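You operate a simulated robot arm through the tools that you are given. There is no shell and no other tool.

You are at the controls of a simulated robot arm. One attempt, no reset.

## Task
Run the chain back two steps and move the housing with a gap in its glue to the green tray.
Fine: switch the chain off before you reach in; then on again, one step forward, and off.

Only the result counts: the job must be done as asked and must still hold three seconds after the hand-in. Knocking over, shifting, dropping, spilling or breaking anything else fails it.

## Robot
A 6-joint arm with a fingered hand, fixed in place. Base frame: the origin is on the floor under the middle of its stand, x ahead of it, y to its left, z up; the work surface is at about z = 0.78. Units: m, degrees, N and s.
It reaches about 1.346 m from its shoulder. Its first joint turns from -149.0 to 149.0 degrees. Payload 3.5 kg.
The TCP is the grasp point between the finger pads, 0.026 m short of the fingertips. In the tool frame z runs along the fingers and y along their closing line. The gripper opens to 0.132 m; its body begins 0.073 m behind the TCP. The gripper is a hand of 4 fingers: y runs from the thumb to the fingers, the wrist lies at [0, 0, -0.234] in the tool frame.
Orientation is told as [roll, pitch, yaw] about the base's x, y, z axes, in that order, counted from this pose: with the fingers straight down and closing along the base's y, the tool's x points along the base's -x, its y along +y and its z along -z.

## Interface
- The arm moves only by the tool step_arm. Its argument "steps" is a list of rows, each an object of numbers (a shift or turn left out is 0): "dx", "dy", "dz": the shift along the tool's x, y, z in units of 150 mm (1.0 is 150 mm); "wx", "wy", "wz": the turn, a rotation vector about the tool's x, y, z in units of 60 degrees (1.0 is 60 degrees). In form: [{"dx": .., "dy": .., "dz": .., "wx": .., "wy": .., "wz": ..}, ...]. A call has 1 to 20 rows; each row is the pose to reach, as a shift and turn from the pose commanded when the call began, along the tool's axes at that moment. A call with a number of a shift or a turn outside -1 to 1 is refused whole. Rows are played at 5 a second. More than 0.05 m and 8.6 degrees between two rows, and nothing of the call is played. Where a pose cannot be reached the arm comes as near as it can. A force on the tool above 40 N (or 10 N above the force at the start of the call, whichever is more), or a blocked arm, ends the call early, and 0.2 s more pass. In this call time passes only in rows, and 0.2 s behind the last. It gives the time, the measured TCP pose, the force on the tool (base axes), the opening and the grip force at its end, in the units of the frame above (readings bear some noise), with the torque about the TCP (base axes, N m) and any sound that the robot's microphone picked up, and new pictures: "views" is both (left out), scene, wrist or none.
- Cameras (640 x 400 px; columns grow to the right, rows downward): "scene" is fixed at [0.2147, -0.4916, 1.5257]; the picture's right is [0.64, -0.77, 0.00], its down [-0.49, -0.41, -0.76] and it looks along [0.59, 0.49, -0.64] (base axes); focal length 354 px, centre (320, 200). "wrist" rides on the gripper at [0.068, 0.002, -0.097] in the tool frame; the picture's right is [-0.03, 1.00, 0.00], its down [-0.82, -0.02, -0.58] and it looks along [-0.58, -0.01, 0.82] (tool axes); focal length 270 px, centre (320, 200). There is no depth. A picture from a camera that has moved, and an enlarged one, comes with that camera's place and axes in the base frame and with its lens. The place of the scene camera against the robot may be out by one fixed shift of up to 0.018 m in any direction.
- move_column(by): slides the trunk up (or, below 0, down) by that many m; the arm rides with it, the base frame stays. It gives what a move gives, with no picture.
- curl_fingers(finger1, finger2, finger3, thumb_bend): sets how far each is bent, from 0 (flat) to 100 (curled in); at 30 the hand is open as for a grip, at 70 the pads meet at the TCP. One left out holds its place. A second passes; each finger stops where it meets its share of the squeeze, and holds until it gets a number again. It is the only way to open and close the hand. It gives what a move gives, with no picture; readings hold the bend of each and the force on the fingers (four entries, about 0 where the hand has none), thumb and palm.
- enlarge(camera, box): a new picture of the part [left, top, right, bottom] of that camera's present view, enlarged. No time passes.
- sign_off(): hands the job in; it is judged then, once.

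Nothing tells you positions but the pictures and the camera data. Unless the task says otherwise, let go and move clear before handing in.

The tools are called after ">>>" as name(argument=value, ...) on one line, values as JSON. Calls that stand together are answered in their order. step_arm: Moves the arm, as the interface text tells. Its arguments: {"type":"object","properties":{"steps":{"type":"array","items":{"type":"object","properties":{"dx":{"type":"number"},"dy":{"type":"number"},"dz":{"type":"number"},"wx":{"type":"number"},"wy":{"type":"number"},"wz":{"type":"number"}}}},"views":{"type":"string","enum":["both","scene","wrist","none"]}},"required":["steps"]} The other tools are called the same way: move_column (by) moves the trunk up or down; curl_fingers (finger1, finger2, finger3, thumb_bend) moves the fingers one by one; enlarge (camera, box) takes an enlarged picture of a part of a camera's view; sign_off () hands the job in.

At the start:

```text
time: 0.0
eef_pos: [0.7729, 0.2328, 1.0336]
tool_rot: [0.0, 0.0, 0.0]
force: [-0.6, 0.1, -0.7]
ft_torque: [0.05, 0.0, 0.0]
grip_width: 0.1319
finger_force: 0.0
shape: jaw
bend: [30.0, 30.0, 30.0, 30.0]
finger forces: [0.1, 0.0, 0.0, 0.0, 0.0, 0.0]
trunk travel left (down, up): [-0.933, 0.037]
```

scene: 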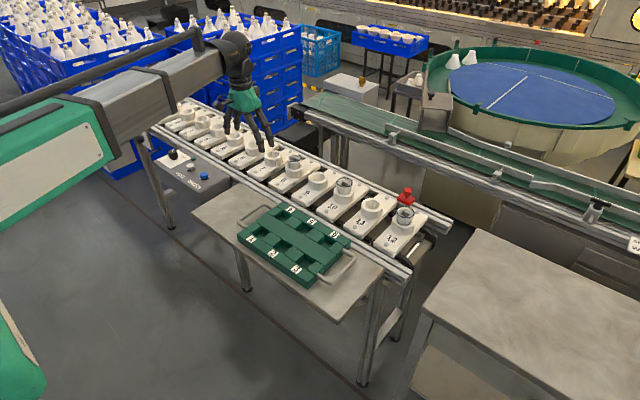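
wrist: 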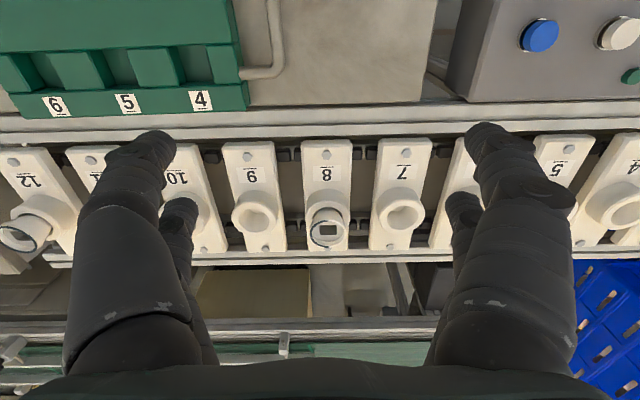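

I see a chain conveyor with numbered carriers, some with housings, a green tray with numbered pockets, a grey control box with buttons on the left end and a red button near the right end. I'll enlarge the views to read the labels before moving anything.

>>> enlarge(camera="scene", box=[140, 130, 240, 210])

>>> enlarge(camera="scene", box=[260, 130, 440, 270])

>>> enlarge(camera="scene", box=[150, 90, 300, 190])

>>> enlarge(camera="wrist", box=[440, 0, 640, 125])

>>> enlarge(camera="scene", box=[230, 195, 370, 295])

>>> enlarge(camera="wrist", box=[200, 120, 460, 280])

```text
5.00 times, centred on (190, 170) of scene
camera zoom: at [0.2147, -0.4916, 1.5257], right [0.64, -0.77, 0.0], down [-0.49, -0.41, -0.76], along [0.59, 0.49, -0.64], focal length 1772 px, centre (970, 350)
```

zoom: 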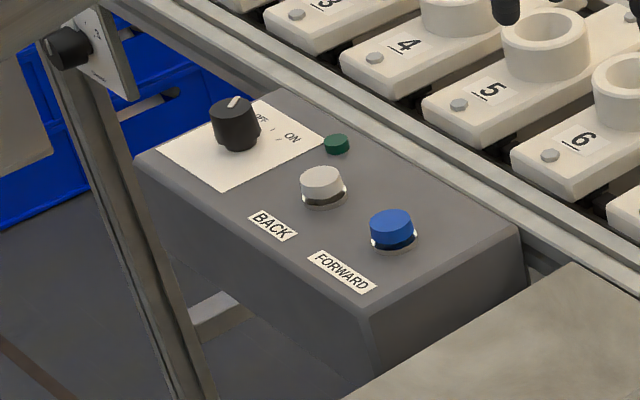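

```text
2.86 times, centred on (350, 200) of scene
camera zoom: at [0.2147, -0.4916, 1.5257], right [0.64, -0.77, 0.0], down [-0.49, -0.41, -0.76], along [0.59, 0.49, -0.64], focal length 1012 px, centre (234, 200)
```

zoom: 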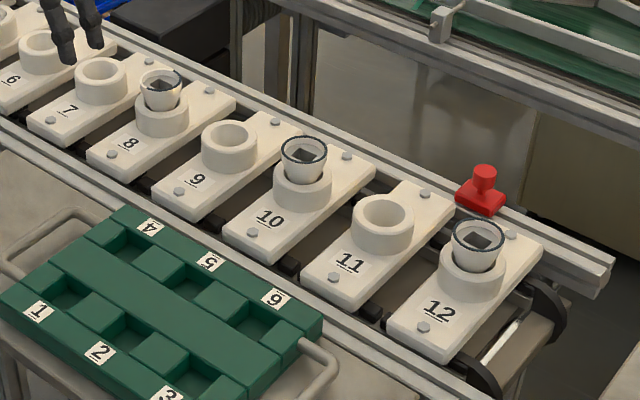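

```text
4.00 times, centred on (225, 140) of scene
camera zoom: at [0.2147, -0.4916, 1.5257], right [0.64, -0.77, 0.0], down [-0.49, -0.41, -0.76], along [0.59, 0.49, -0.64], focal length 1417 px, centre (700, 440)
```

zoom: 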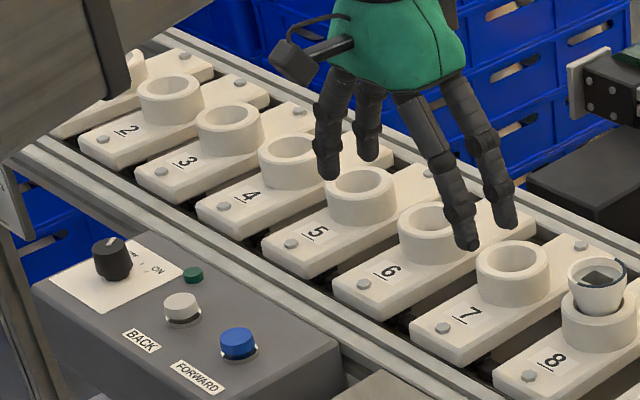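

```text
3.20 times, centred on (540, 62) of wrist
camera zoom: at [0.7046, 0.2345, 1.13], right [0.03, 1.0, 0.0], down [0.82, -0.02, 0.58], along [0.58, -0.01, -0.82], focal length 865 px, centre (-384, 640)
```

zoom: 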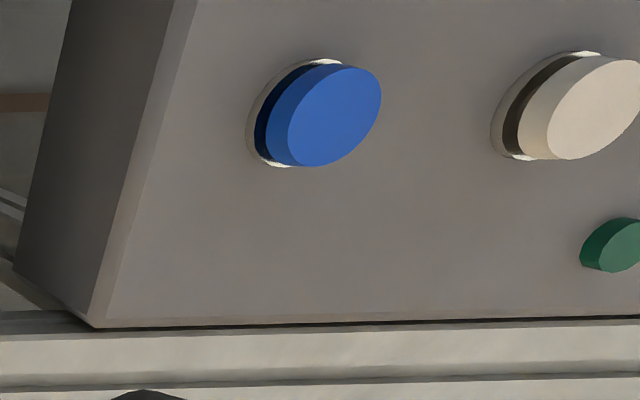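

```text
4.00 times, centred on (300, 245) of scene
camera zoom: at [0.2147, -0.4916, 1.5257], right [0.64, -0.77, 0.0], down [-0.49, -0.41, -0.76], along [0.59, 0.49, -0.64], focal length 1417 px, centre (400, 20)
```

zoom: 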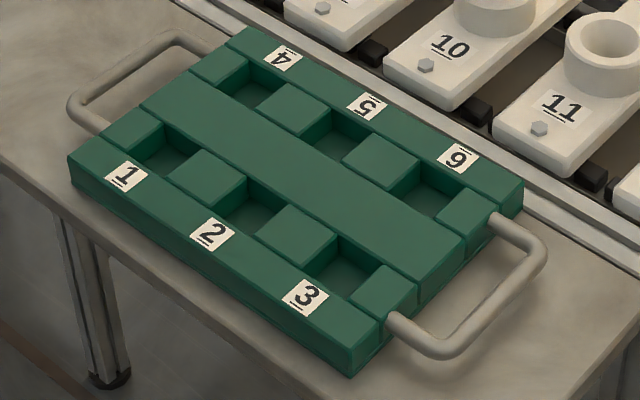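

```text
2.46 times, centred on (330, 200) of wrist
camera zoom: at [0.7046, 0.2345, 1.13], right [0.03, 1.0, 0.0], down [0.82, -0.02, 0.58], along [0.58, -0.01, -0.82], focal length 665 px, centre (295, 200)
```

zoom: 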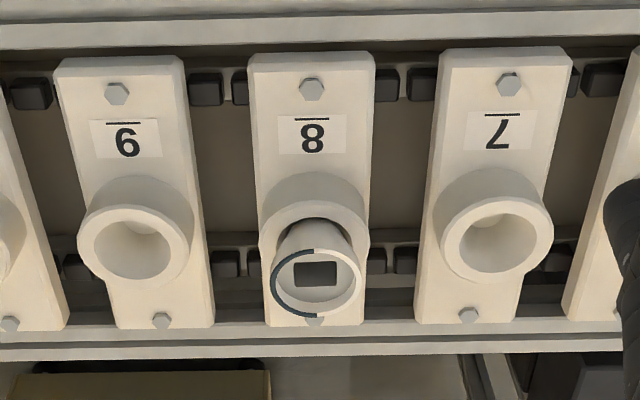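

Housings stand on carriers 8, 10 and 12; the control box has an OFF/ON knob, a lamp, BACK (white) and FORWARD (blue). I'll look closer at each housing's glue ring, the knob and the red item.

>>> enlarge(camera="scene", box=[328, 168, 360, 188])

>>> enlarge(camera="scene", box=[380, 180, 428, 240])

>>> enlarge(camera="scene", box=[278, 145, 318, 185])

>>> enlarge(camera="scene", box=[160, 140, 216, 185])

>>> enlarge(camera="wrist", box=[0, 130, 160, 270])

>>> enlarge(camera="wrist", box=[290, 190, 360, 260])

>>> enlarge(camera="scene", box=[350, 40, 490, 130])

```text
16.00 times, centred on (344, 178) of scene
camera zoom: at [0.2147, -0.4916, 1.5257], right [0.64, -0.77, 0.0], down [-0.49, -0.41, -0.76], along [0.59, 0.49, -0.64], focal length 5669 px, centre (-64, 552)
```

zoom: 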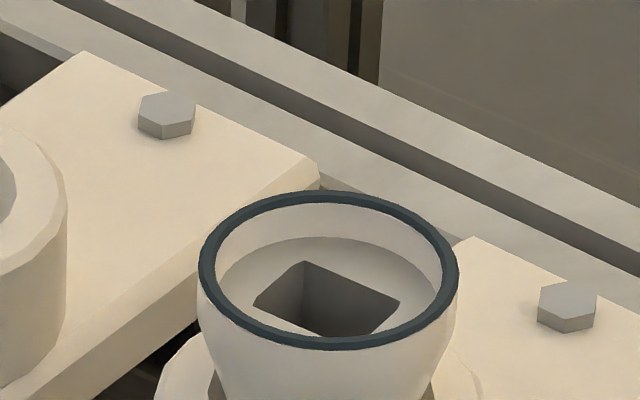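

```text
6.67 times, centred on (404, 210) of scene
camera zoom: at [0.2147, -0.4916, 1.5257], right [0.64, -0.77, 0.0], down [-0.49, -0.41, -0.76], along [0.59, 0.49, -0.64], focal length 2362 px, centre (-240, 133)
```

zoom: 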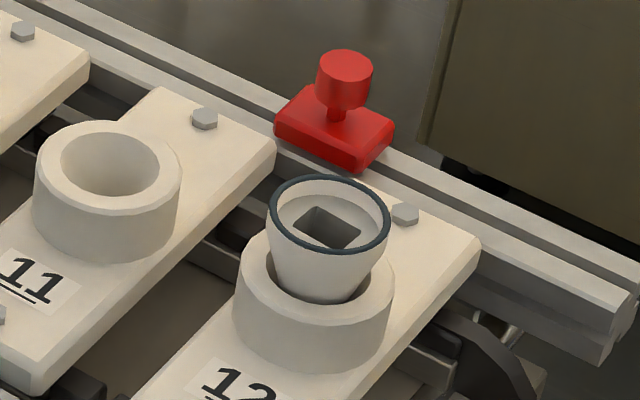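

```text
10.00 times, centred on (298, 165) of scene
camera zoom: at [0.2147, -0.4916, 1.5257], right [0.64, -0.77, 0.0], down [-0.49, -0.41, -0.76], along [0.59, 0.49, -0.64], focal length 3543 px, centre (540, 550)
```

zoom: 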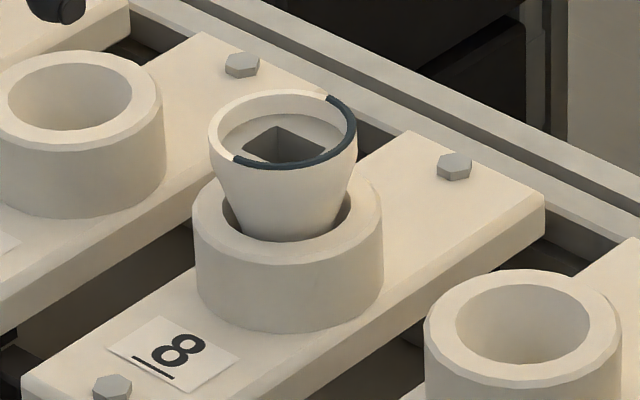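

```text
8.89 times, centred on (188, 162) of scene
camera zoom: at [0.2147, -0.4916, 1.5257], right [0.64, -0.77, 0.0], down [-0.49, -0.41, -0.76], along [0.59, 0.49, -0.64], focal length 3150 px, centre (1493, 533)
```

zoom: 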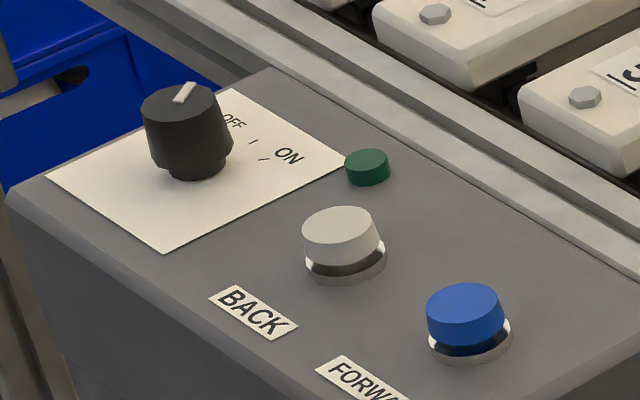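

```text
2.86 times, centred on (80, 200) of wrist
camera zoom: at [0.7046, 0.2345, 1.13], right [0.03, 1.0, 0.0], down [0.82, -0.02, 0.58], along [0.58, -0.01, -0.82], focal length 772 px, centre (1006, 200)
```

zoom: 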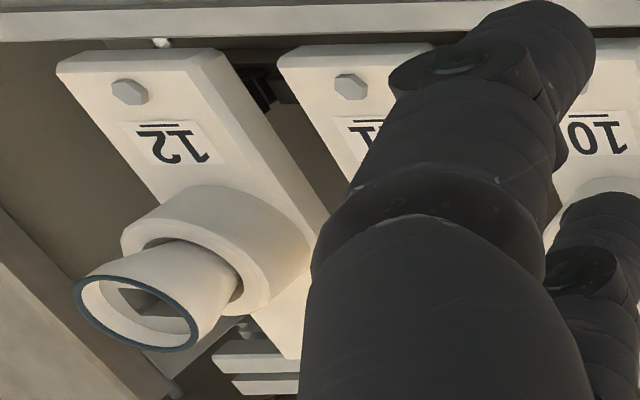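

```text
5.71 times, centred on (325, 225) of wrist
camera zoom: at [0.7046, 0.2345, 1.13], right [0.03, 1.0, 0.0], down [0.82, -0.02, 0.58], along [0.58, -0.01, -0.82], focal length 1544 px, centre (291, 57)
```

zoom: 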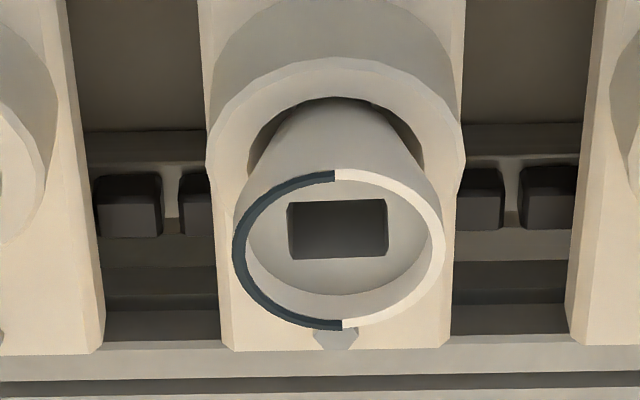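

```text
4.44 times, centred on (420, 85) of scene
camera zoom: at [0.2147, -0.4916, 1.5257], right [0.64, -0.77, 0.0], down [-0.49, -0.41, -0.76], along [0.59, 0.49, -0.64], focal length 1575 px, centre (-124, 711)
```

zoom: 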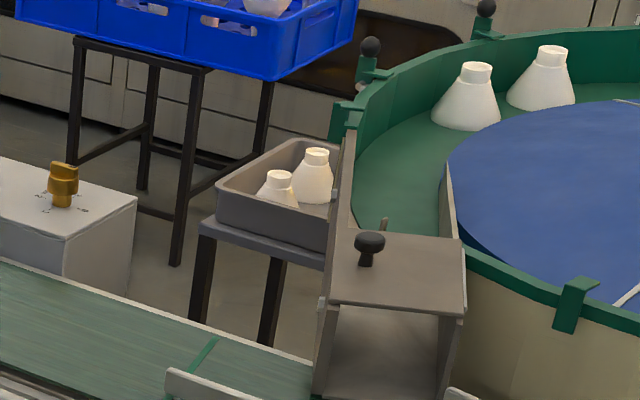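

The half ring on housing 8 marks it as the one with the gap; 10 and 12 look complete. The knob reads OFF (roughly x 0.73, y 0.64), BACK is near (0.73, 0.54, 0.80) and FORWARD near (0.73, 0.466, 0.80). I'll bring the hand high over the box for a closer look.

>>> step_arm(steps=[{"dy": 0.25}, {"dy": 0.5}, {"dy": 0.75}, {"dy": 1.0}], views="none")

>>> step_arm(steps=[{"dy": 0.25}, {"dy": 0.5}, {"dy": 0.75}, {"dy": 0.9}], views="both")

```text
time: 1.0
eef_pos: [0.774, 0.3837, 1.0339]
tool_rot: [0.0, 0.0, 0.1]
force: [-0.1, 0.8, 0.3]
ft_torque: [-0.02, 0.0, -0.02]
grip_width: 0.1319
finger_force: 0.1
shape: jaw
bend: [30.0, 30.0, 30.0, 30.0]
finger forces: [0.1, 0.1, 0.0, 0.0, 0.0, 0.0]
trunk travel left (down, up): [-0.933, 0.037]
```

```text
time: 2.0
eef_pos: [0.774, 0.5186, 1.0353]
tool_rot: [-0.1, -0.1, -0.1]
force: [-0.4, -0.5, 0.3]
ft_torque: [0.02, 0.01, 0.0]
grip_width: 0.1319
finger_force: 0.2
shape: jaw
bend: [30.0, 30.0, 30.0, 30.0]
finger forces: [0.0, 0.1, 0.1, 0.1, 0.1, 0.0]
trunk travel left (down, up): [-0.933, 0.037]
camera wrist: at [0.705, 0.52, 1.1299], right [0.03, 1.0, 0.0], down [0.82, -0.02, 0.58], along [0.58, -0.01, -0.82], focal length 270 px, centre (320, 200)
```

scene: 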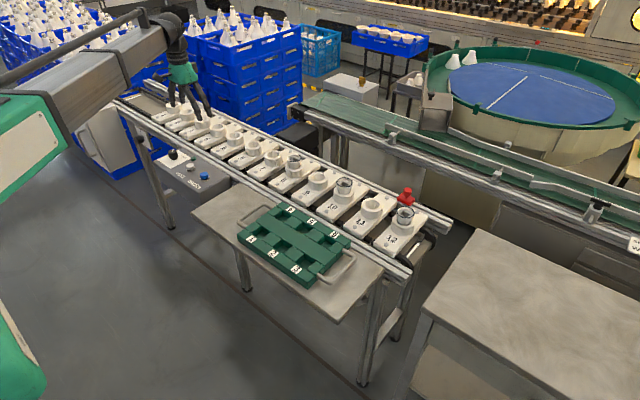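
wrist: 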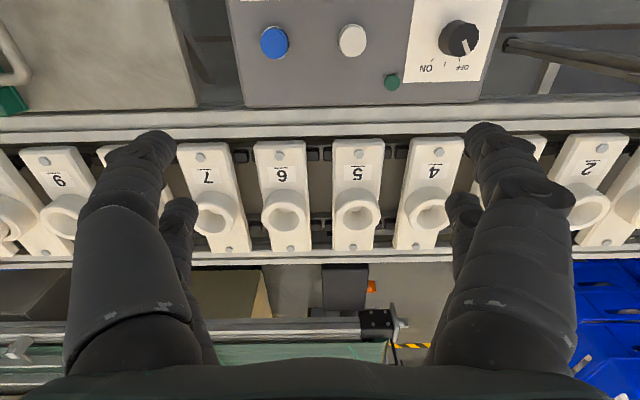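

The box is in view with blue, white, lamp and the knob near the right edge. I'll enlarge the knob and the left end of the chain.

>>> enlarge(camera="wrist", box=[370, 0, 530, 100])

>>> enlarge(camera="wrist", box=[220, 0, 420, 110])

>>> enlarge(camera="scene", box=[90, 60, 250, 170])

>>> enlarge(camera="scene", box=[60, 80, 220, 200])

```text
4.00 times, centred on (450, 50) of wrist
camera zoom: at [0.705, 0.52, 1.1299], right [0.03, 1.0, 0.0], down [0.82, -0.02, 0.58], along [0.58, -0.01, -0.82], focal length 1081 px, centre (-200, 800)
```

zoom: 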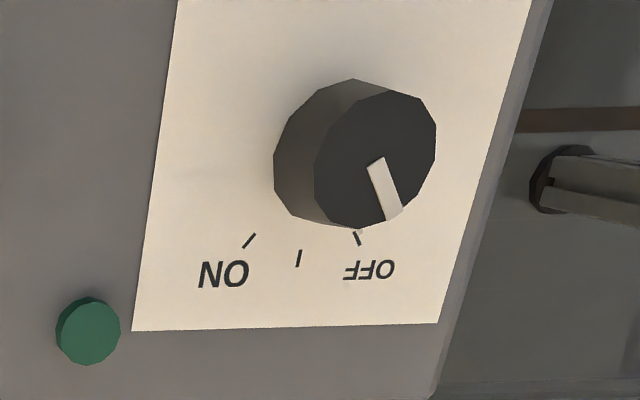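

```text
3.20 times, centred on (320, 55) of wrist
camera zoom: at [0.705, 0.52, 1.1299], right [0.03, 1.0, 0.0], down [0.82, -0.02, 0.58], along [0.58, -0.01, -0.82], focal length 865 px, centre (320, 664)
```

zoom: 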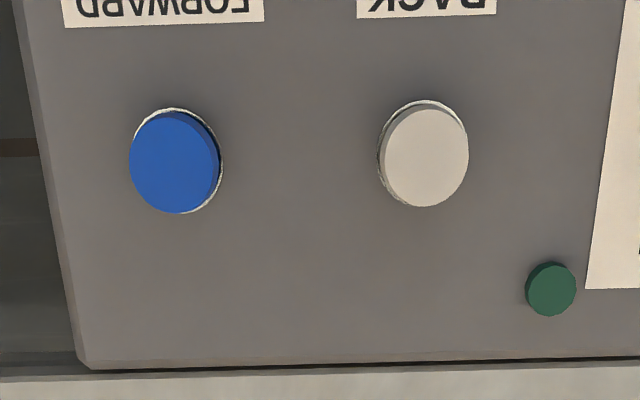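

```text
3.64 times, centred on (170, 115) of scene
camera zoom: at [0.2147, -0.4916, 1.5257], right [0.64, -0.77, 0.0], down [-0.49, -0.41, -0.76], along [0.59, 0.49, -0.64], focal length 1288 px, centre (866, 509)
```

zoom: 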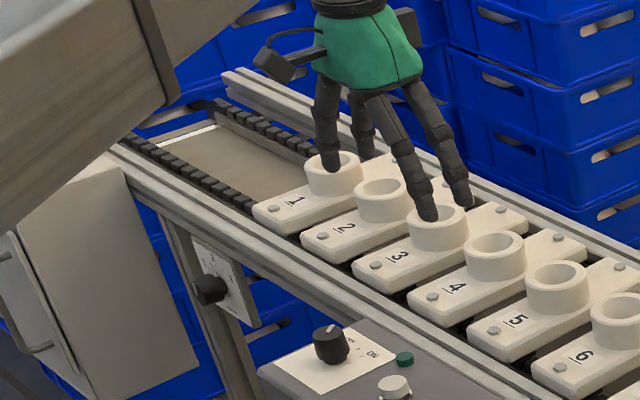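

```text
3.33 times, centred on (140, 140) of scene
camera zoom: at [0.2147, -0.4916, 1.5257], right [0.64, -0.77, 0.0], down [-0.49, -0.41, -0.76], along [0.59, 0.49, -0.64], focal length 1181 px, centre (920, 400)
```

zoom: 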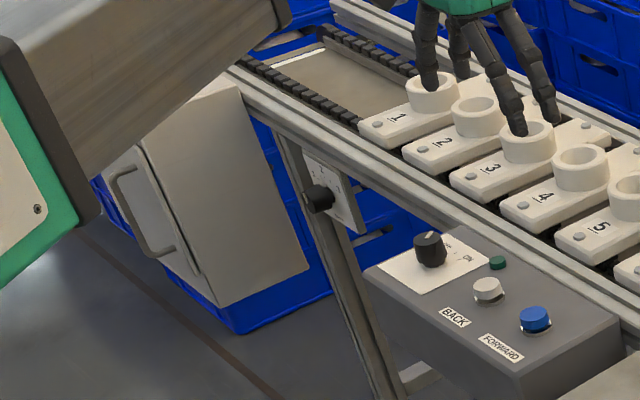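

Indicator is at OFF, and the empty chain bed on the left (+y) confirms room for running back. I'll bring the hand straight above the knob to get a squarer look.

>>> step_arm(steps=[{"dx": 0.1, "dy": 0.25}, {"dx": 0.2, "dy": 0.5}, {"dx": 0.33, "dy": 0.75}, {"dx": 0.33, "dy": 0.81}], views="both")

>>> enlarge(camera="wrist", box=[260, 40, 420, 140])

```text
time: 3.0
eef_pos: [0.7231, 0.6408, 1.0344]
tool_rot: [0.0, 0.0, 0.0]
force: [-0.2, 0.1, 0.3]
ft_torque: [-0.02, -0.01, 0.01]
grip_width: 0.1319
finger_force: 0.1
shape: jaw
bend: [30.0, 30.0, 30.0, 30.0]
finger forces: [0.0, 0.1, 0.1, 0.0, 0.0, 0.1]
trunk travel left (down, up): [-0.933, 0.037]
camera wrist: at [0.6552, 0.6419, 1.13], right [0.03, 1.0, 0.0], down [0.82, -0.02, 0.58], along [0.58, -0.02, -0.82], focal length 270 px, centre (320, 200)
```

scene: 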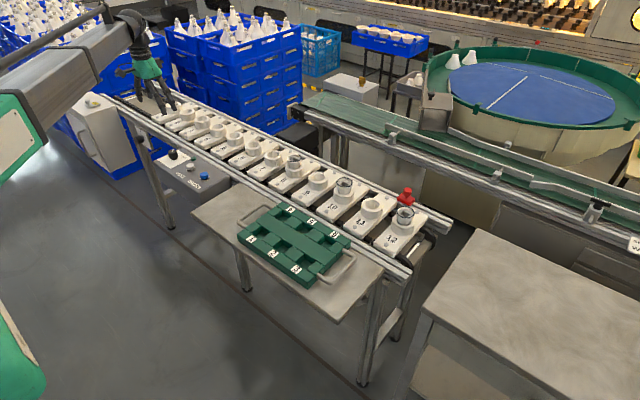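
wrist: 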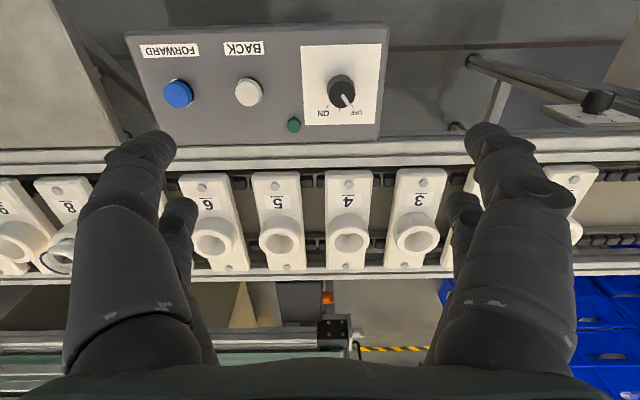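

```text
4.00 times, centred on (340, 90) of wrist
camera zoom: at [0.6552, 0.6419, 1.13], right [0.03, 1.0, 0.0], down [0.82, -0.02, 0.58], along [0.58, -0.02, -0.82], focal length 1081 px, centre (240, 640)
```

zoom: 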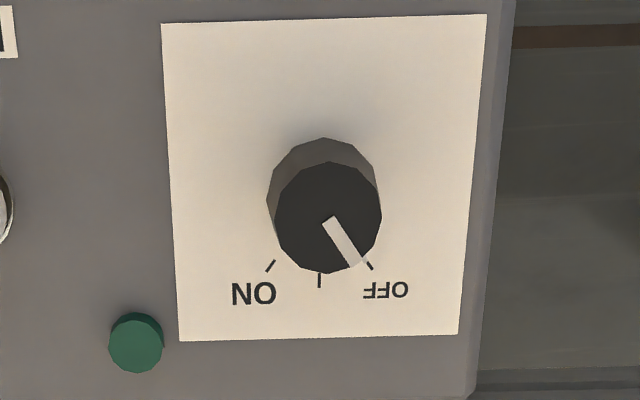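

The knob sits at about (0.733, 0.663) with its top near z 0.815, indicator at OFF and about 70–80° from ON; the buttons are about (0.733, 0.555, 0.793) BACK and (0.733, 0.471, 0.793) FORWARD. I'll test the hand in free air to see how the digits move before touching anything.

>>> curl_fingers(finger1=70, finger2=70, finger3=70, thumb_bend=70)

>>> enlarge(camera="wrist", box=[0, 0, 640, 400])

>>> enlarge(camera="scene", box=[100, 40, 220, 120])

```text
time: 4.0
eef_pos: [0.7252, 0.6408, 1.0333]
tool_rot: [0.1, 0.0, 0.0]
force: [-0.2, 0.9, 0.4]
ft_torque: [-0.01, -0.02, 0.0]
grip_width: 0.0011
finger_force: 0.0
shape: fingers
bend: [70.0, 70.0, 70.0, 70.0]
finger forces: [0.0, 0.0, 0.0, 0.1, 0.1, 0.1]
trunk travel left (down, up): [-0.933, 0.037]
```

```text
1.00 times, centred on (320, 200) of wrist (not enlarged: the box is as wide or as high as the picture)
camera zoom: at [0.6556, 0.6411, 1.13], right [0.03, 1.0, 0.0], down [0.82, -0.02, 0.58], along [0.58, -0.01, -0.82], focal length 270 px, centre (320, 200)
```

zoom: 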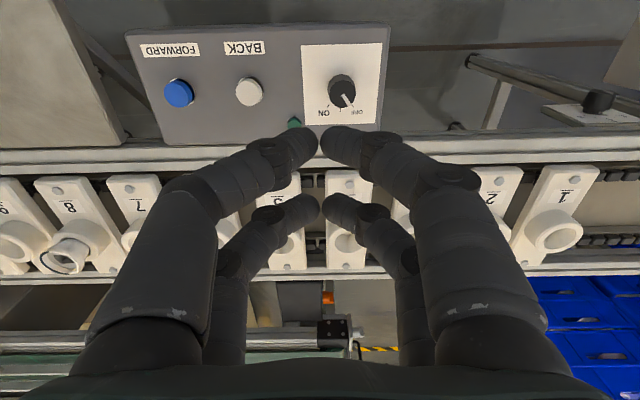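

```text
5.00 times, centred on (160, 80) of scene
camera zoom: at [0.2147, -0.4916, 1.5257], right [0.64, -0.77, 0.0], down [-0.49, -0.41, -0.76], along [0.59, 0.49, -0.64], focal length 1772 px, centre (1120, 800)
```

zoom: 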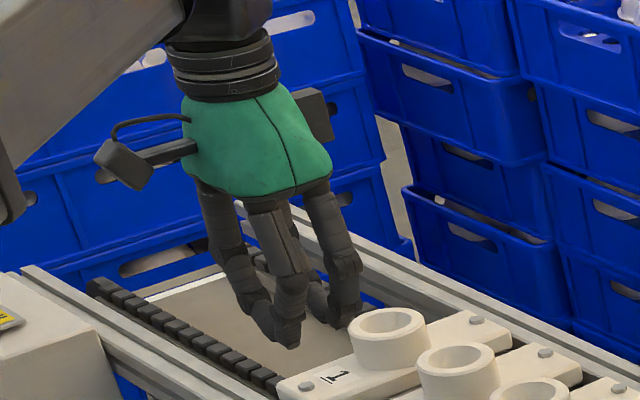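

The hand is two opposed pairs of digits, spaced about 0.044 m along tool x. I'll give each digit a different bend to learn which is which.

>>> curl_fingers(finger1=35, finger2=47, finger3=60, thumb_bend=70)

>>> enlarge(camera="wrist", box=[0, 0, 640, 400])

>>> enlarge(camera="scene", box=[100, 40, 220, 120])

```text
time: 5.0
eef_pos: [0.7219, 0.6407, 1.0335]
tool_rot: [0.0, -0.1, 0.0]
force: [-0.2, 0.4, -0.4]
ft_torque: [-0.01, -0.03, -0.01]
grip_width: 0.0586
finger_force: 0.1
shape: fingers
bend: [35.0, 47.0, 60.0, 70.0]
finger forces: [0.0, 0.0, 0.1, 0.0, 0.0, 0.1]
trunk travel left (down, up): [-0.933, 0.037]
```

```text
1.00 times, centred on (320, 200) of wrist (not enlarged: the box is as wide or as high as the picture)
camera zoom: at [0.6556, 0.6412, 1.13], right [0.03, 1.0, 0.0], down [0.82, -0.02, 0.58], along [0.58, -0.01, -0.82], focal length 270 px, centre (320, 200)
```

zoom: 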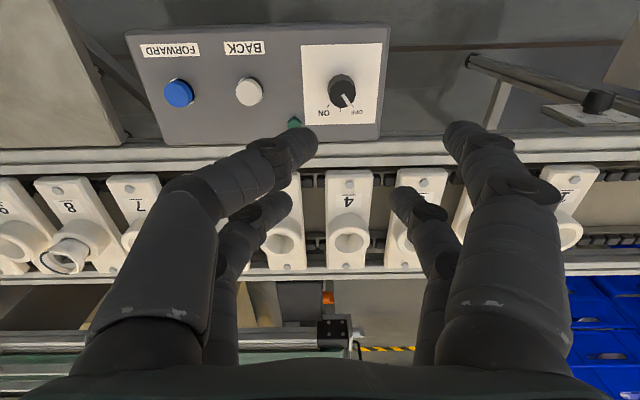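

```text
5.00 times, centred on (160, 80) of scene
camera zoom: at [0.2147, -0.4916, 1.5257], right [0.64, -0.77, 0.0], down [-0.49, -0.41, -0.76], along [0.59, 0.49, -0.64], focal length 1772 px, centre (1120, 800)
```

zoom: 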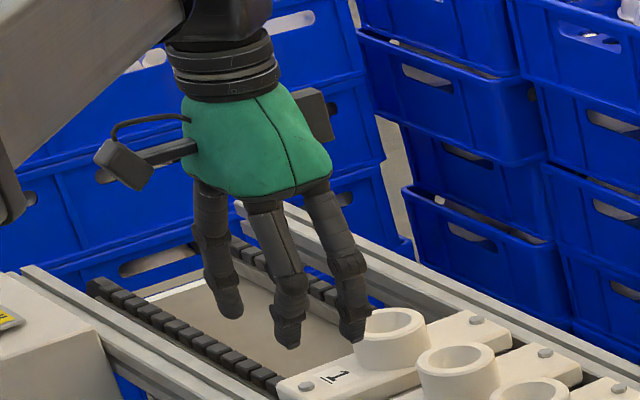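

Identified: finger1 (+y) and thumb (−y) form the pair nearer the robot, finger2 (+y) and finger3 (−y) the far pair. I'll set a part-open grip, turn the hand +38° and centre it over the knob.

>>> curl_fingers(finger1=50, finger2=50, finger3=50, thumb_bend=50)

>>> step_arm(steps=[{"dx": -0.063, "dy": 0.15, "wz": -0.12}, {"dx": -0.063, "dy": 0.15, "wz": -0.24}, {"dx": -0.063, "dy": 0.15, "wz": -0.36}, {"dx": -0.063, "dy": 0.15, "wz": -0.48}, {"dx": -0.063, "dy": 0.15, "wz": -0.6}, {"dx": -0.063, "dy": 0.15, "wz": -0.633}], views="both")

```text
time: 6.0
eef_pos: [0.724, 0.6384, 1.0344]
tool_rot: [0.0, 0.0, 0.1]
force: [0.5, 1.4, 0.2]
ft_torque: [-0.01, 0.01, 0.01]
grip_width: 0.0664
finger_force: 0.0
shape: fingers
bend: [50.0, 50.0, 50.0, 50.0]
finger forces: [0.1, 0.1, 0.0, 0.1, 0.0, 0.1]
trunk travel left (down, up): [-0.933, 0.037]
```

```text
time: 7.4
eef_pos: [0.7326, 0.6627, 1.0339]
tool_rot: [-0.1, 0.0, 38.0]
force: [-0.7, 0.5, 0.5]
ft_torque: [-0.03, 0.02, 0.01]
grip_width: 0.0661
finger_force: 0.1
shape: fingers
bend: [50.0, 50.0, 50.0, 50.0]
finger forces: [0.1, 0.1, 0.1, 0.0, 0.0, 0.0]
trunk travel left (down, up): [-0.933, 0.037]
camera wrist: at [0.6778, 0.6211, 1.13], right [-0.6, 0.8, 0.0], down [0.66, 0.49, 0.58], along [0.46, 0.34, -0.82], focal length 270 px, centre (320, 200)
```

scene: 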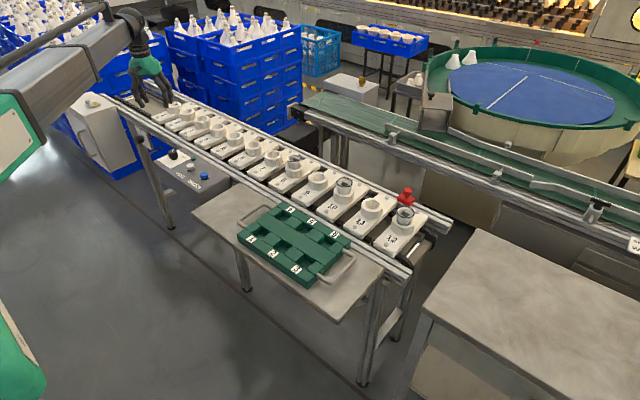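
wrist: 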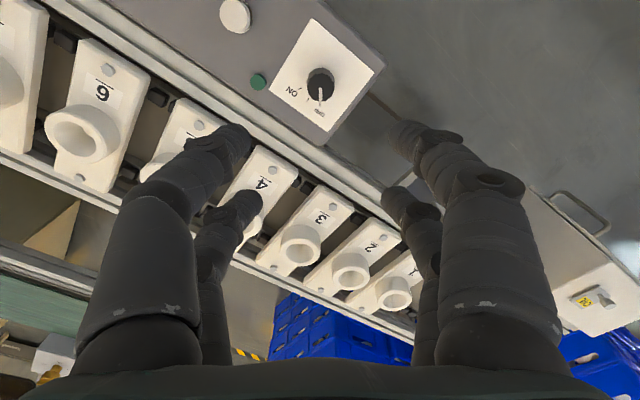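

The hand is turned and above the knob; I'll enlarge to check the centring.

>>> enlarge(camera="wrist", box=[260, 20, 388, 140])

>>> enlarge(camera="wrist", box=[0, 0, 640, 400])

```text
3.33 times, centred on (324, 80) of wrist
camera zoom: at [0.6778, 0.6211, 1.13], right [-0.6, 0.8, 0.0], down [0.66, 0.49, 0.58], along [0.46, 0.34, -0.82], focal length 901 px, centre (307, 600)
```

zoom: 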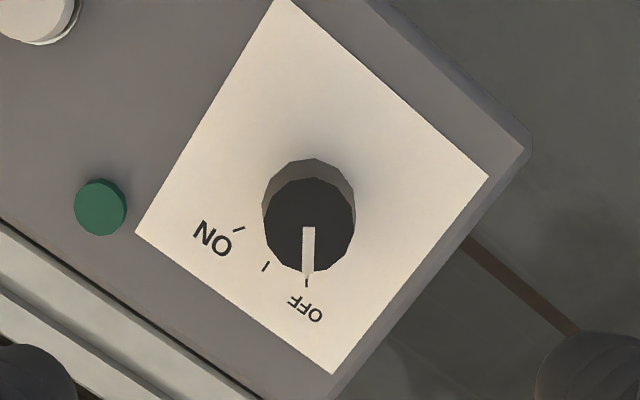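

```text
1.00 times, centred on (320, 200) of wrist (not enlarged: the box is as wide or as high as the picture)
camera zoom: at [0.6778, 0.6211, 1.13], right [-0.6, 0.8, 0.0], down [0.66, 0.49, 0.58], along [0.46, 0.34, -0.82], focal length 270 px, centre (320, 200)
```

zoom: 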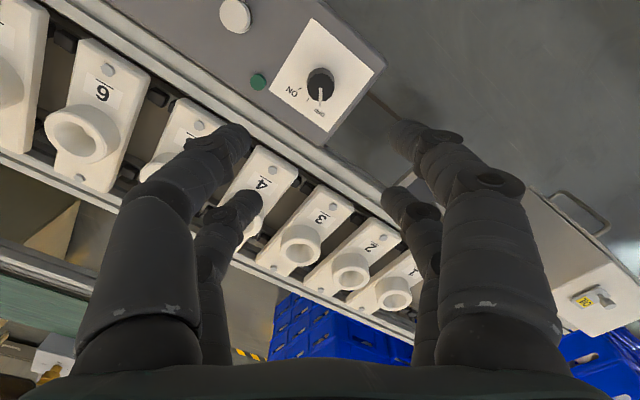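

The knob is centred in the hand within about 3 mm, indicator 38° toward OFF. I'll go down most of the way and check again.

>>> step_arm(steps=[{"dz": 0.2, "dx": -0.01}, {"dz": 0.4, "dx": -0.01}, {"dz": 0.6, "dx": -0.01}, {"dz": 0.8, "dx": -0.01}, {"dz": 0.95, "dx": -0.01}], views="both")

>>> enlarge(camera="scene", box=[110, 90, 230, 190])

>>> enlarge(camera="wrist", box=[220, 60, 420, 185])

```text
time: 8.6
eef_pos: [0.734, 0.6611, 1.0332]
tool_rot: [-0.1, 0.0, 38.0]
force: [0.3, 0.8, 0.0]
ft_torque: [0.01, 0.01, -0.01]
grip_width: 0.066
finger_force: 0.0
shape: fingers
bend: [50.0, 50.0, 50.0, 50.0]
finger forces: [0.1, 0.0, 0.0, 0.0, 0.0, 0.0]
out of reach, approached as far as the arm can: row 1, 2, 3, 4, 5
trunk travel left (down, up): [-0.933, 0.037]
camera wrist: at [0.6777, 0.6212, 1.13], right [-0.6, 0.8, 0.0], down [0.66, 0.49, 0.58], along [0.46, 0.34, -0.82], focal length 270 px, centre (320, 200)
```

scene: 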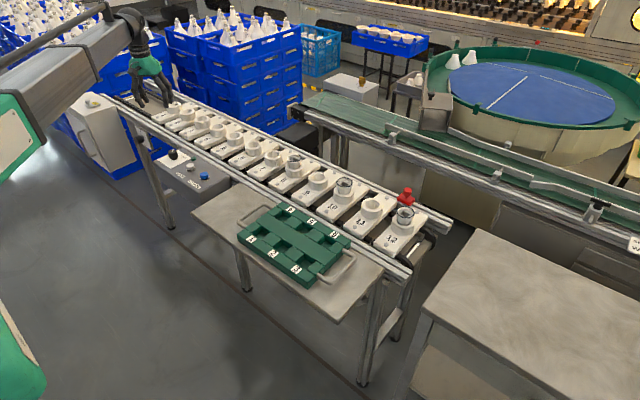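
wrist: 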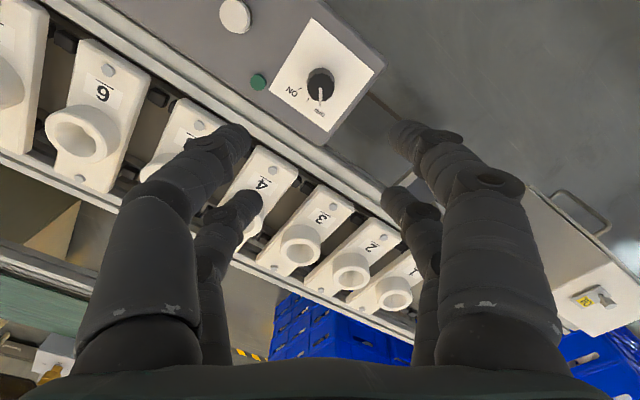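

```text
4.00 times, centred on (170, 140) of scene
camera zoom: at [0.2147, -0.4916, 1.5257], right [0.64, -0.77, 0.0], down [-0.49, -0.41, -0.76], along [0.59, 0.49, -0.64], focal length 1417 px, centre (920, 440)
```

zoom: 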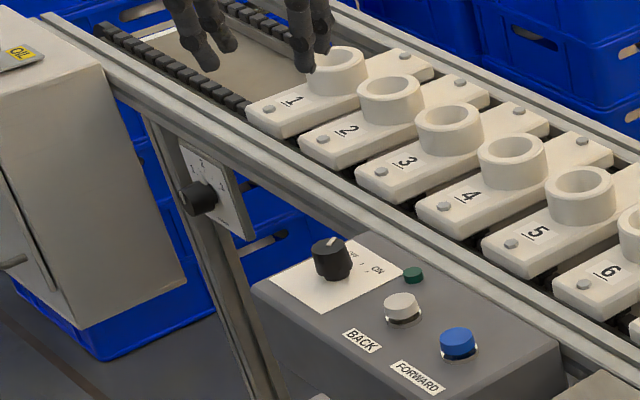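

```text
3.20 times, centred on (320, 122) of wrist
camera zoom: at [0.6777, 0.6212, 1.13], right [-0.6, 0.8, 0.0], down [0.66, 0.49, 0.58], along [0.46, 0.34, -0.82], focal length 865 px, centre (320, 448)
```

zoom: 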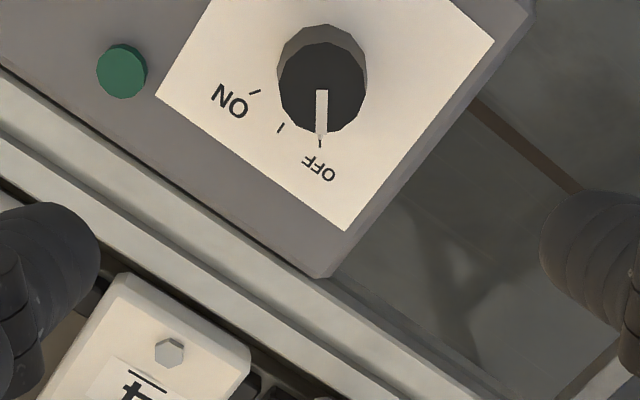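

The arm can't go lower at this posture, so I'll lower the trunk instead, in stages.

>>> move_column(by=-0.12)

>>> enlarge(camera="wrist", box=[0, 0, 640, 400])

>>> enlarge(camera="scene", box=[70, 60, 230, 180])

>>> enlarge(camera="scene", box=[0, 0, 640, 400])

```text
time: 10.1
eef_pos: [0.7328, 0.6618, 0.9137]
tool_rot: [0.0, 0.0, 38.0]
force: [0.7, 1.0, -0.7]
ft_torque: [-0.01, -0.01, 0.0]
grip_width: 0.066
finger_force: 0.1
shape: fingers
bend: [50.0, 50.0, 50.0, 50.0]
finger forces: [0.0, 0.0, 0.0, 0.0, 0.1, 0.1]
trunk travel left (down, up): [-0.813, 0.157]
```

```text
1.00 times, centred on (320, 200) of wrist (not enlarged: the box is as wide or as high as the picture)
camera zoom: at [0.6776, 0.6211, 1.0101], right [-0.6, 0.8, 0.0], down [0.66, 0.49, 0.58], along [0.46, 0.34, -0.82], focal length 270 px, centre (320, 200)
```

zoom: 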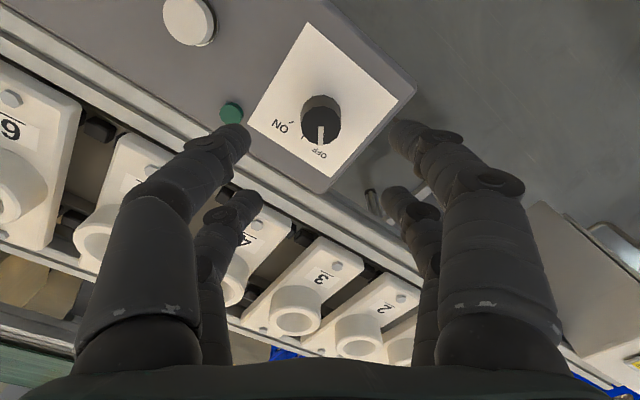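

```text
3.33 times, centred on (150, 120) of scene
camera zoom: at [0.2147, -0.4916, 1.5257], right [0.64, -0.77, 0.0], down [-0.49, -0.41, -0.76], along [0.59, 0.49, -0.64], focal length 1181 px, centre (887, 467)
```

zoom: 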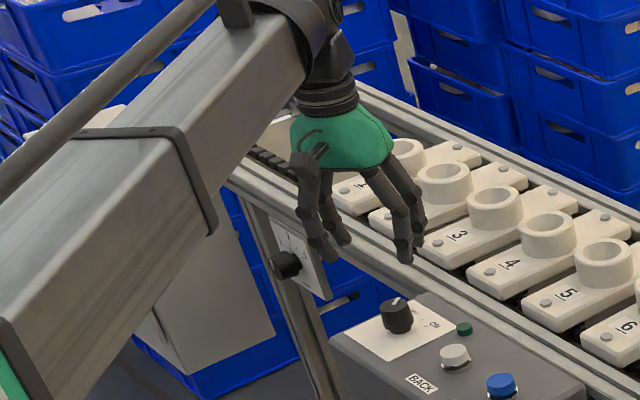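

```text
1.00 times, centred on (320, 200) of scene (not enlarged: the box is as wide or as high as the picture)
camera zoom: at [0.2147, -0.4916, 1.5257], right [0.64, -0.77, 0.0], down [-0.49, -0.41, -0.76], along [0.59, 0.49, -0.64], focal length 354 px, centre (320, 200)
```

zoom: 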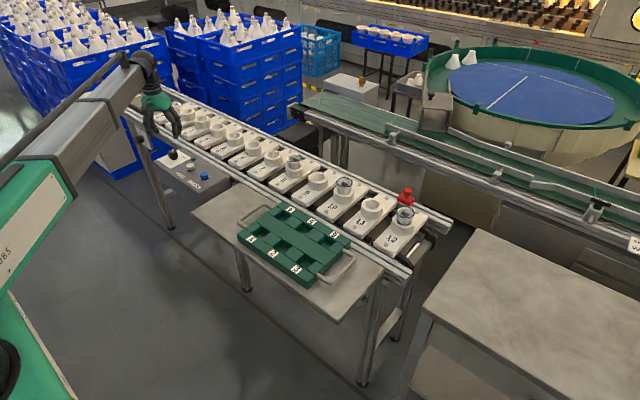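

The hand is centred over the knob with the fingers clear of the rail; I'll narrow the grip slightly and lower further.

>>> curl_fingers(finger1=54, finger2=54, finger3=54, thumb_bend=54)

>>> move_column(by=-0.07)

>>> enlarge(camera="wrist", box=[160, 60, 480, 260])

>>> enlarge(camera="scene", box=[130, 100, 230, 180])

```text
time: 11.1
eef_pos: [0.7325, 0.6631, 0.9138]
tool_rot: [0.1, 0.0, 38.0]
force: [-0.2, 0.4, -0.3]
ft_torque: [-0.01, 0.01, 0.02]
grip_width: 0.0527
finger_force: 0.1
shape: fingers
bend: [54.0, 54.0, 54.0, 54.0]
finger forces: [0.0, 0.1, 0.1, 0.1, 0.0, 0.0]
trunk travel left (down, up): [-0.813, 0.157]
```

```text
time: 12.2
eef_pos: [0.7338, 0.6623, 0.8442]
tool_rot: [-0.1, 0.0, 38.1]
force: [0.3, -0.9, -0.3]
ft_torque: [0.02, -0.02, 0.01]
grip_width: 0.0529
finger_force: 0.0
shape: fingers
bend: [54.0, 54.0, 54.0, 54.0]
finger forces: [0.0, 0.0, 0.0, 0.0, 0.0, 0.0]
trunk travel left (down, up): [-0.743, 0.227]
```

```text
2.00 times, centred on (320, 160) of wrist
camera zoom: at [0.6777, 0.6211, 0.9401], right [-0.6, 0.8, 0.0], down [0.66, 0.49, 0.58], along [0.46, 0.34, -0.82], focal length 541 px, centre (320, 280)
```

zoom: 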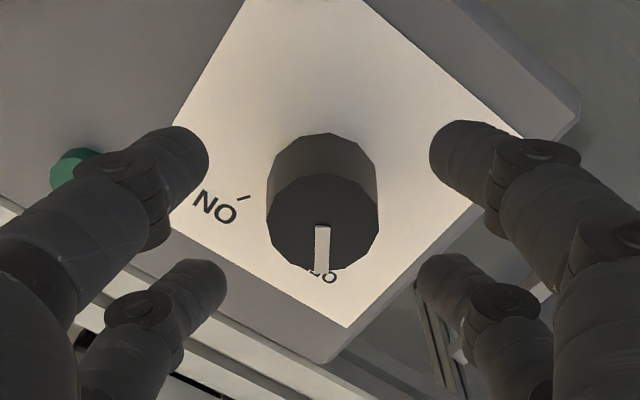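

```text
5.00 times, centred on (180, 140) of scene
camera zoom: at [0.2147, -0.4916, 1.5257], right [0.64, -0.77, 0.0], down [-0.49, -0.41, -0.76], along [0.59, 0.49, -0.64], focal length 1772 px, centre (1020, 500)
```

zoom: 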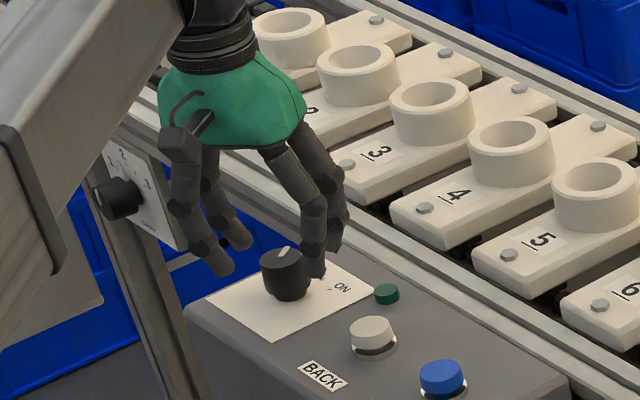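

Knob top is at about z 0.813 and its base near 0.788; the hand sits ~3 mm off along tool x. I'll correct that and lower to gripping height, keeping tips just above the panel.

>>> step_arm(steps=[{"dx": -0.02}], views="none")

>>> move_column(by=-0.024)

>>> enlarge(camera="wrist", box=[160, 60, 480, 260])

>>> enlarge(camera="scene", box=[140, 120, 220, 180])

```text
time: 12.6
eef_pos: [0.7352, 0.6636, 0.8442]
tool_rot: [0.0, 0.0, 38.0]
force: [0.6, -1.1, -0.2]
ft_torque: [0.03, -0.03, 0.04]
grip_width: 0.0531
finger_force: 0.0
shape: fingers
bend: [54.0, 54.0, 54.0, 54.0]
finger forces: [0.0, 0.0, 0.0, 0.0, 0.0, 0.1]
trunk travel left (down, up): [-0.743, 0.227]
```

```text
time: 13.3
eef_pos: [0.7339, 0.6645, 0.8198]
tool_rot: [0.0, 0.0, 38.0]
force: [0.7, -0.4, 0.3]
ft_torque: [0.0, -0.07, 0.01]
grip_width: 0.0527
finger_force: 0.1
shape: fingers
bend: [54.0, 54.0, 54.0, 54.0]
finger forces: [0.0, 0.0, 0.0, 0.1, 0.1, 0.0]
trunk travel left (down, up): [-0.719, 0.251]
```

```text
2.00 times, centred on (320, 160) of wrist
camera zoom: at [0.6802, 0.6231, 0.9161], right [-0.6, 0.8, 0.0], down [0.66, 0.49, 0.58], along [0.46, 0.34, -0.82], focal length 541 px, centre (320, 280)
```

zoom: 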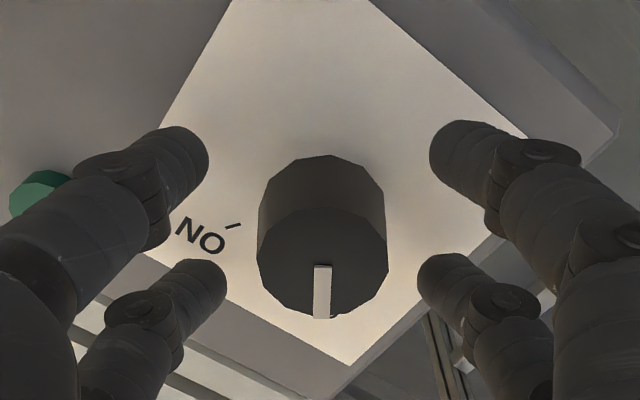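

```text
6.67 times, centred on (180, 150) of scene
camera zoom: at [0.2147, -0.4916, 1.5257], right [0.64, -0.77, 0.0], down [-0.49, -0.41, -0.76], along [0.59, 0.49, -0.64], focal length 2362 px, centre (1253, 533)
```

zoom: 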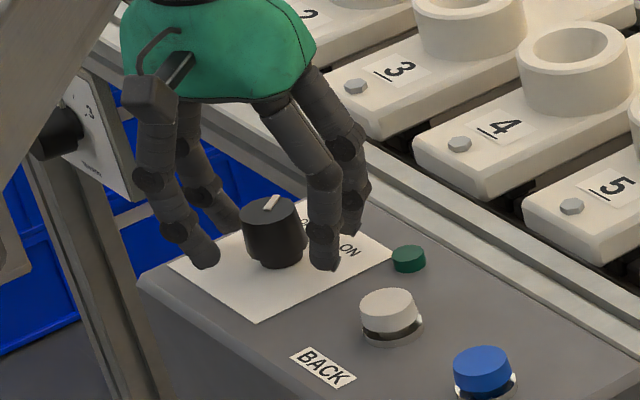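

The four digits surround the knob with tips just above the panel. I'll close on it.

>>> curl_fingers(finger1=80, finger2=80, finger3=80, thumb_bend=80)

>>> enlarge(camera="wrist", box=[160, 60, 480, 260])

>>> enlarge(camera="scene", box=[140, 120, 220, 180])

```text
time: 14.3
eef_pos: [0.7352, 0.6628, 0.8195]
tool_rot: [-0.1, 0.0, 38.0]
force: [-2.5, -6.6, -11.0]
ft_torque: [-0.03, 0.09, 0.03]
grip_width: 0.0068
finger_force: 19.1
shape: fingers
bend: [69.0, 69.0, 71.0, 71.0]
finger forces: [8.9, 9.0, 7.2, 0.0, 13.8, 0.0]
trunk travel left (down, up): [-0.719, 0.251]
```

```text
2.00 times, centred on (320, 160) of wrist
camera zoom: at [0.6806, 0.6231, 0.9154], right [-0.6, 0.8, 0.0], down [0.66, 0.49, 0.58], along [0.46, 0.34, -0.82], focal length 541 px, centre (320, 280)
```

zoom: 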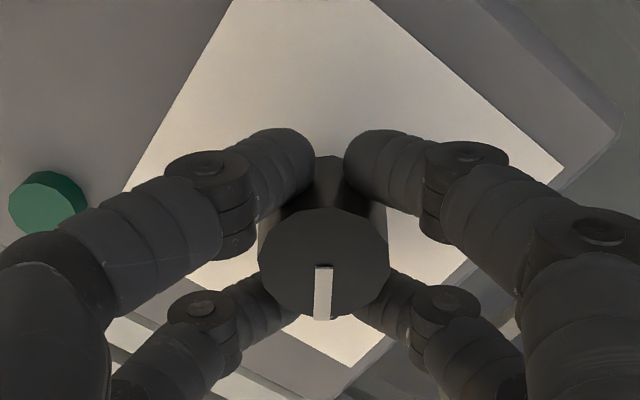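

```text
6.67 times, centred on (180, 150) of scene
camera zoom: at [0.2147, -0.4916, 1.5257], right [0.64, -0.77, 0.0], down [-0.49, -0.41, -0.76], along [0.59, 0.49, -0.64], focal length 2362 px, centre (1253, 533)
```

zoom: 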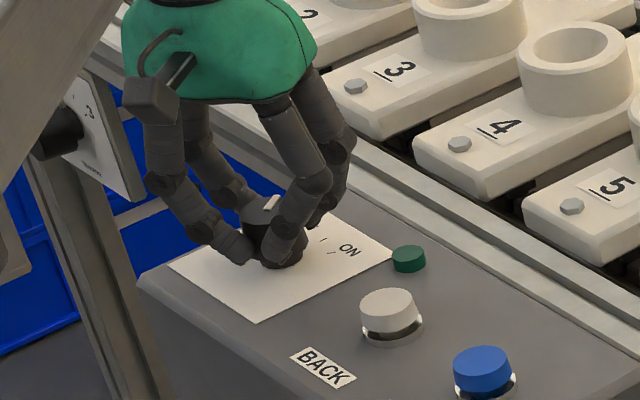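

The knob is held on all four digits. I'll turn it clockwise toward ON (yaw decreasing).

>>> step_arm(steps=[{"wz": 0.1}, {"wz": 0.2}, {"wz": 0.3}, {"wz": 0.4}, {"wz": 0.5}, {"wz": 0.6}, {"wz": 0.65}], views="none")

>>> enlarge(camera="wrist", box=[160, 60, 480, 260])

>>> enlarge(camera="scene", box=[140, 120, 220, 180])

```text
time: 15.9
eef_pos: [0.7354, 0.6649, 0.819]
tool_rot: [0.0, 0.1, -1.1]
force: [-7.7, -7.6, -13.5]
ft_torque: [-0.08, 0.08, 0.05]
grip_width: 0.0072
finger_force: 19.6
shape: fingers
bend: [69.0, 70.0, 71.0, 71.0]
finger forces: [8.2, 7.7, 7.8, 0.0, 16.2, 0.1]
trunk travel left (down, up): [-0.719, 0.251]
```

```text
2.00 times, centred on (320, 160) of wrist
camera zoom: at [0.6669, 0.6673, 0.9155], right [0.05, 1.0, 0.0], down [0.82, -0.04, 0.58], along [0.58, -0.03, -0.82], focal length 541 px, centre (320, 280)
```

zoom: 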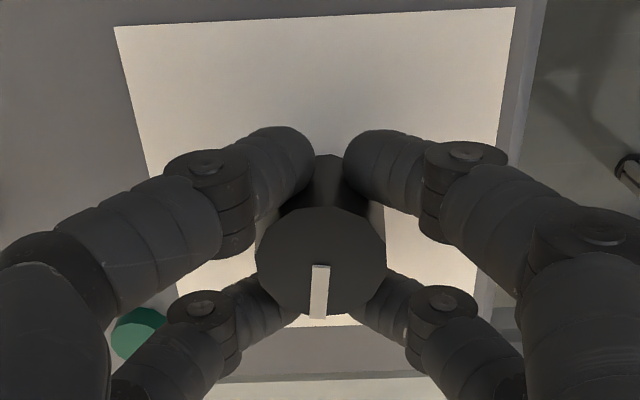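

```text
6.67 times, centred on (180, 150) of scene
camera zoom: at [0.2147, -0.4916, 1.5257], right [0.64, -0.77, 0.0], down [-0.49, -0.41, -0.76], along [0.59, 0.49, -0.64], focal length 2362 px, centre (1253, 533)
```

zoom: 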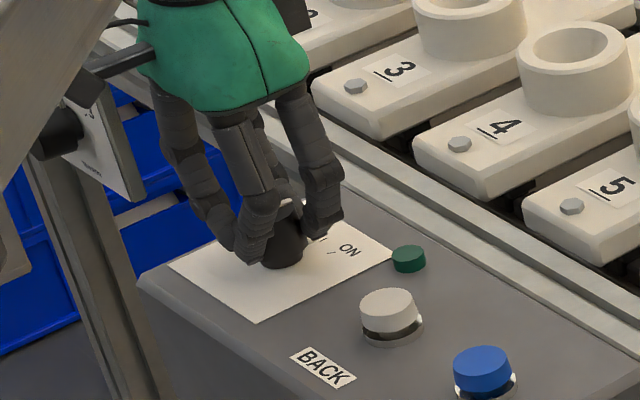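

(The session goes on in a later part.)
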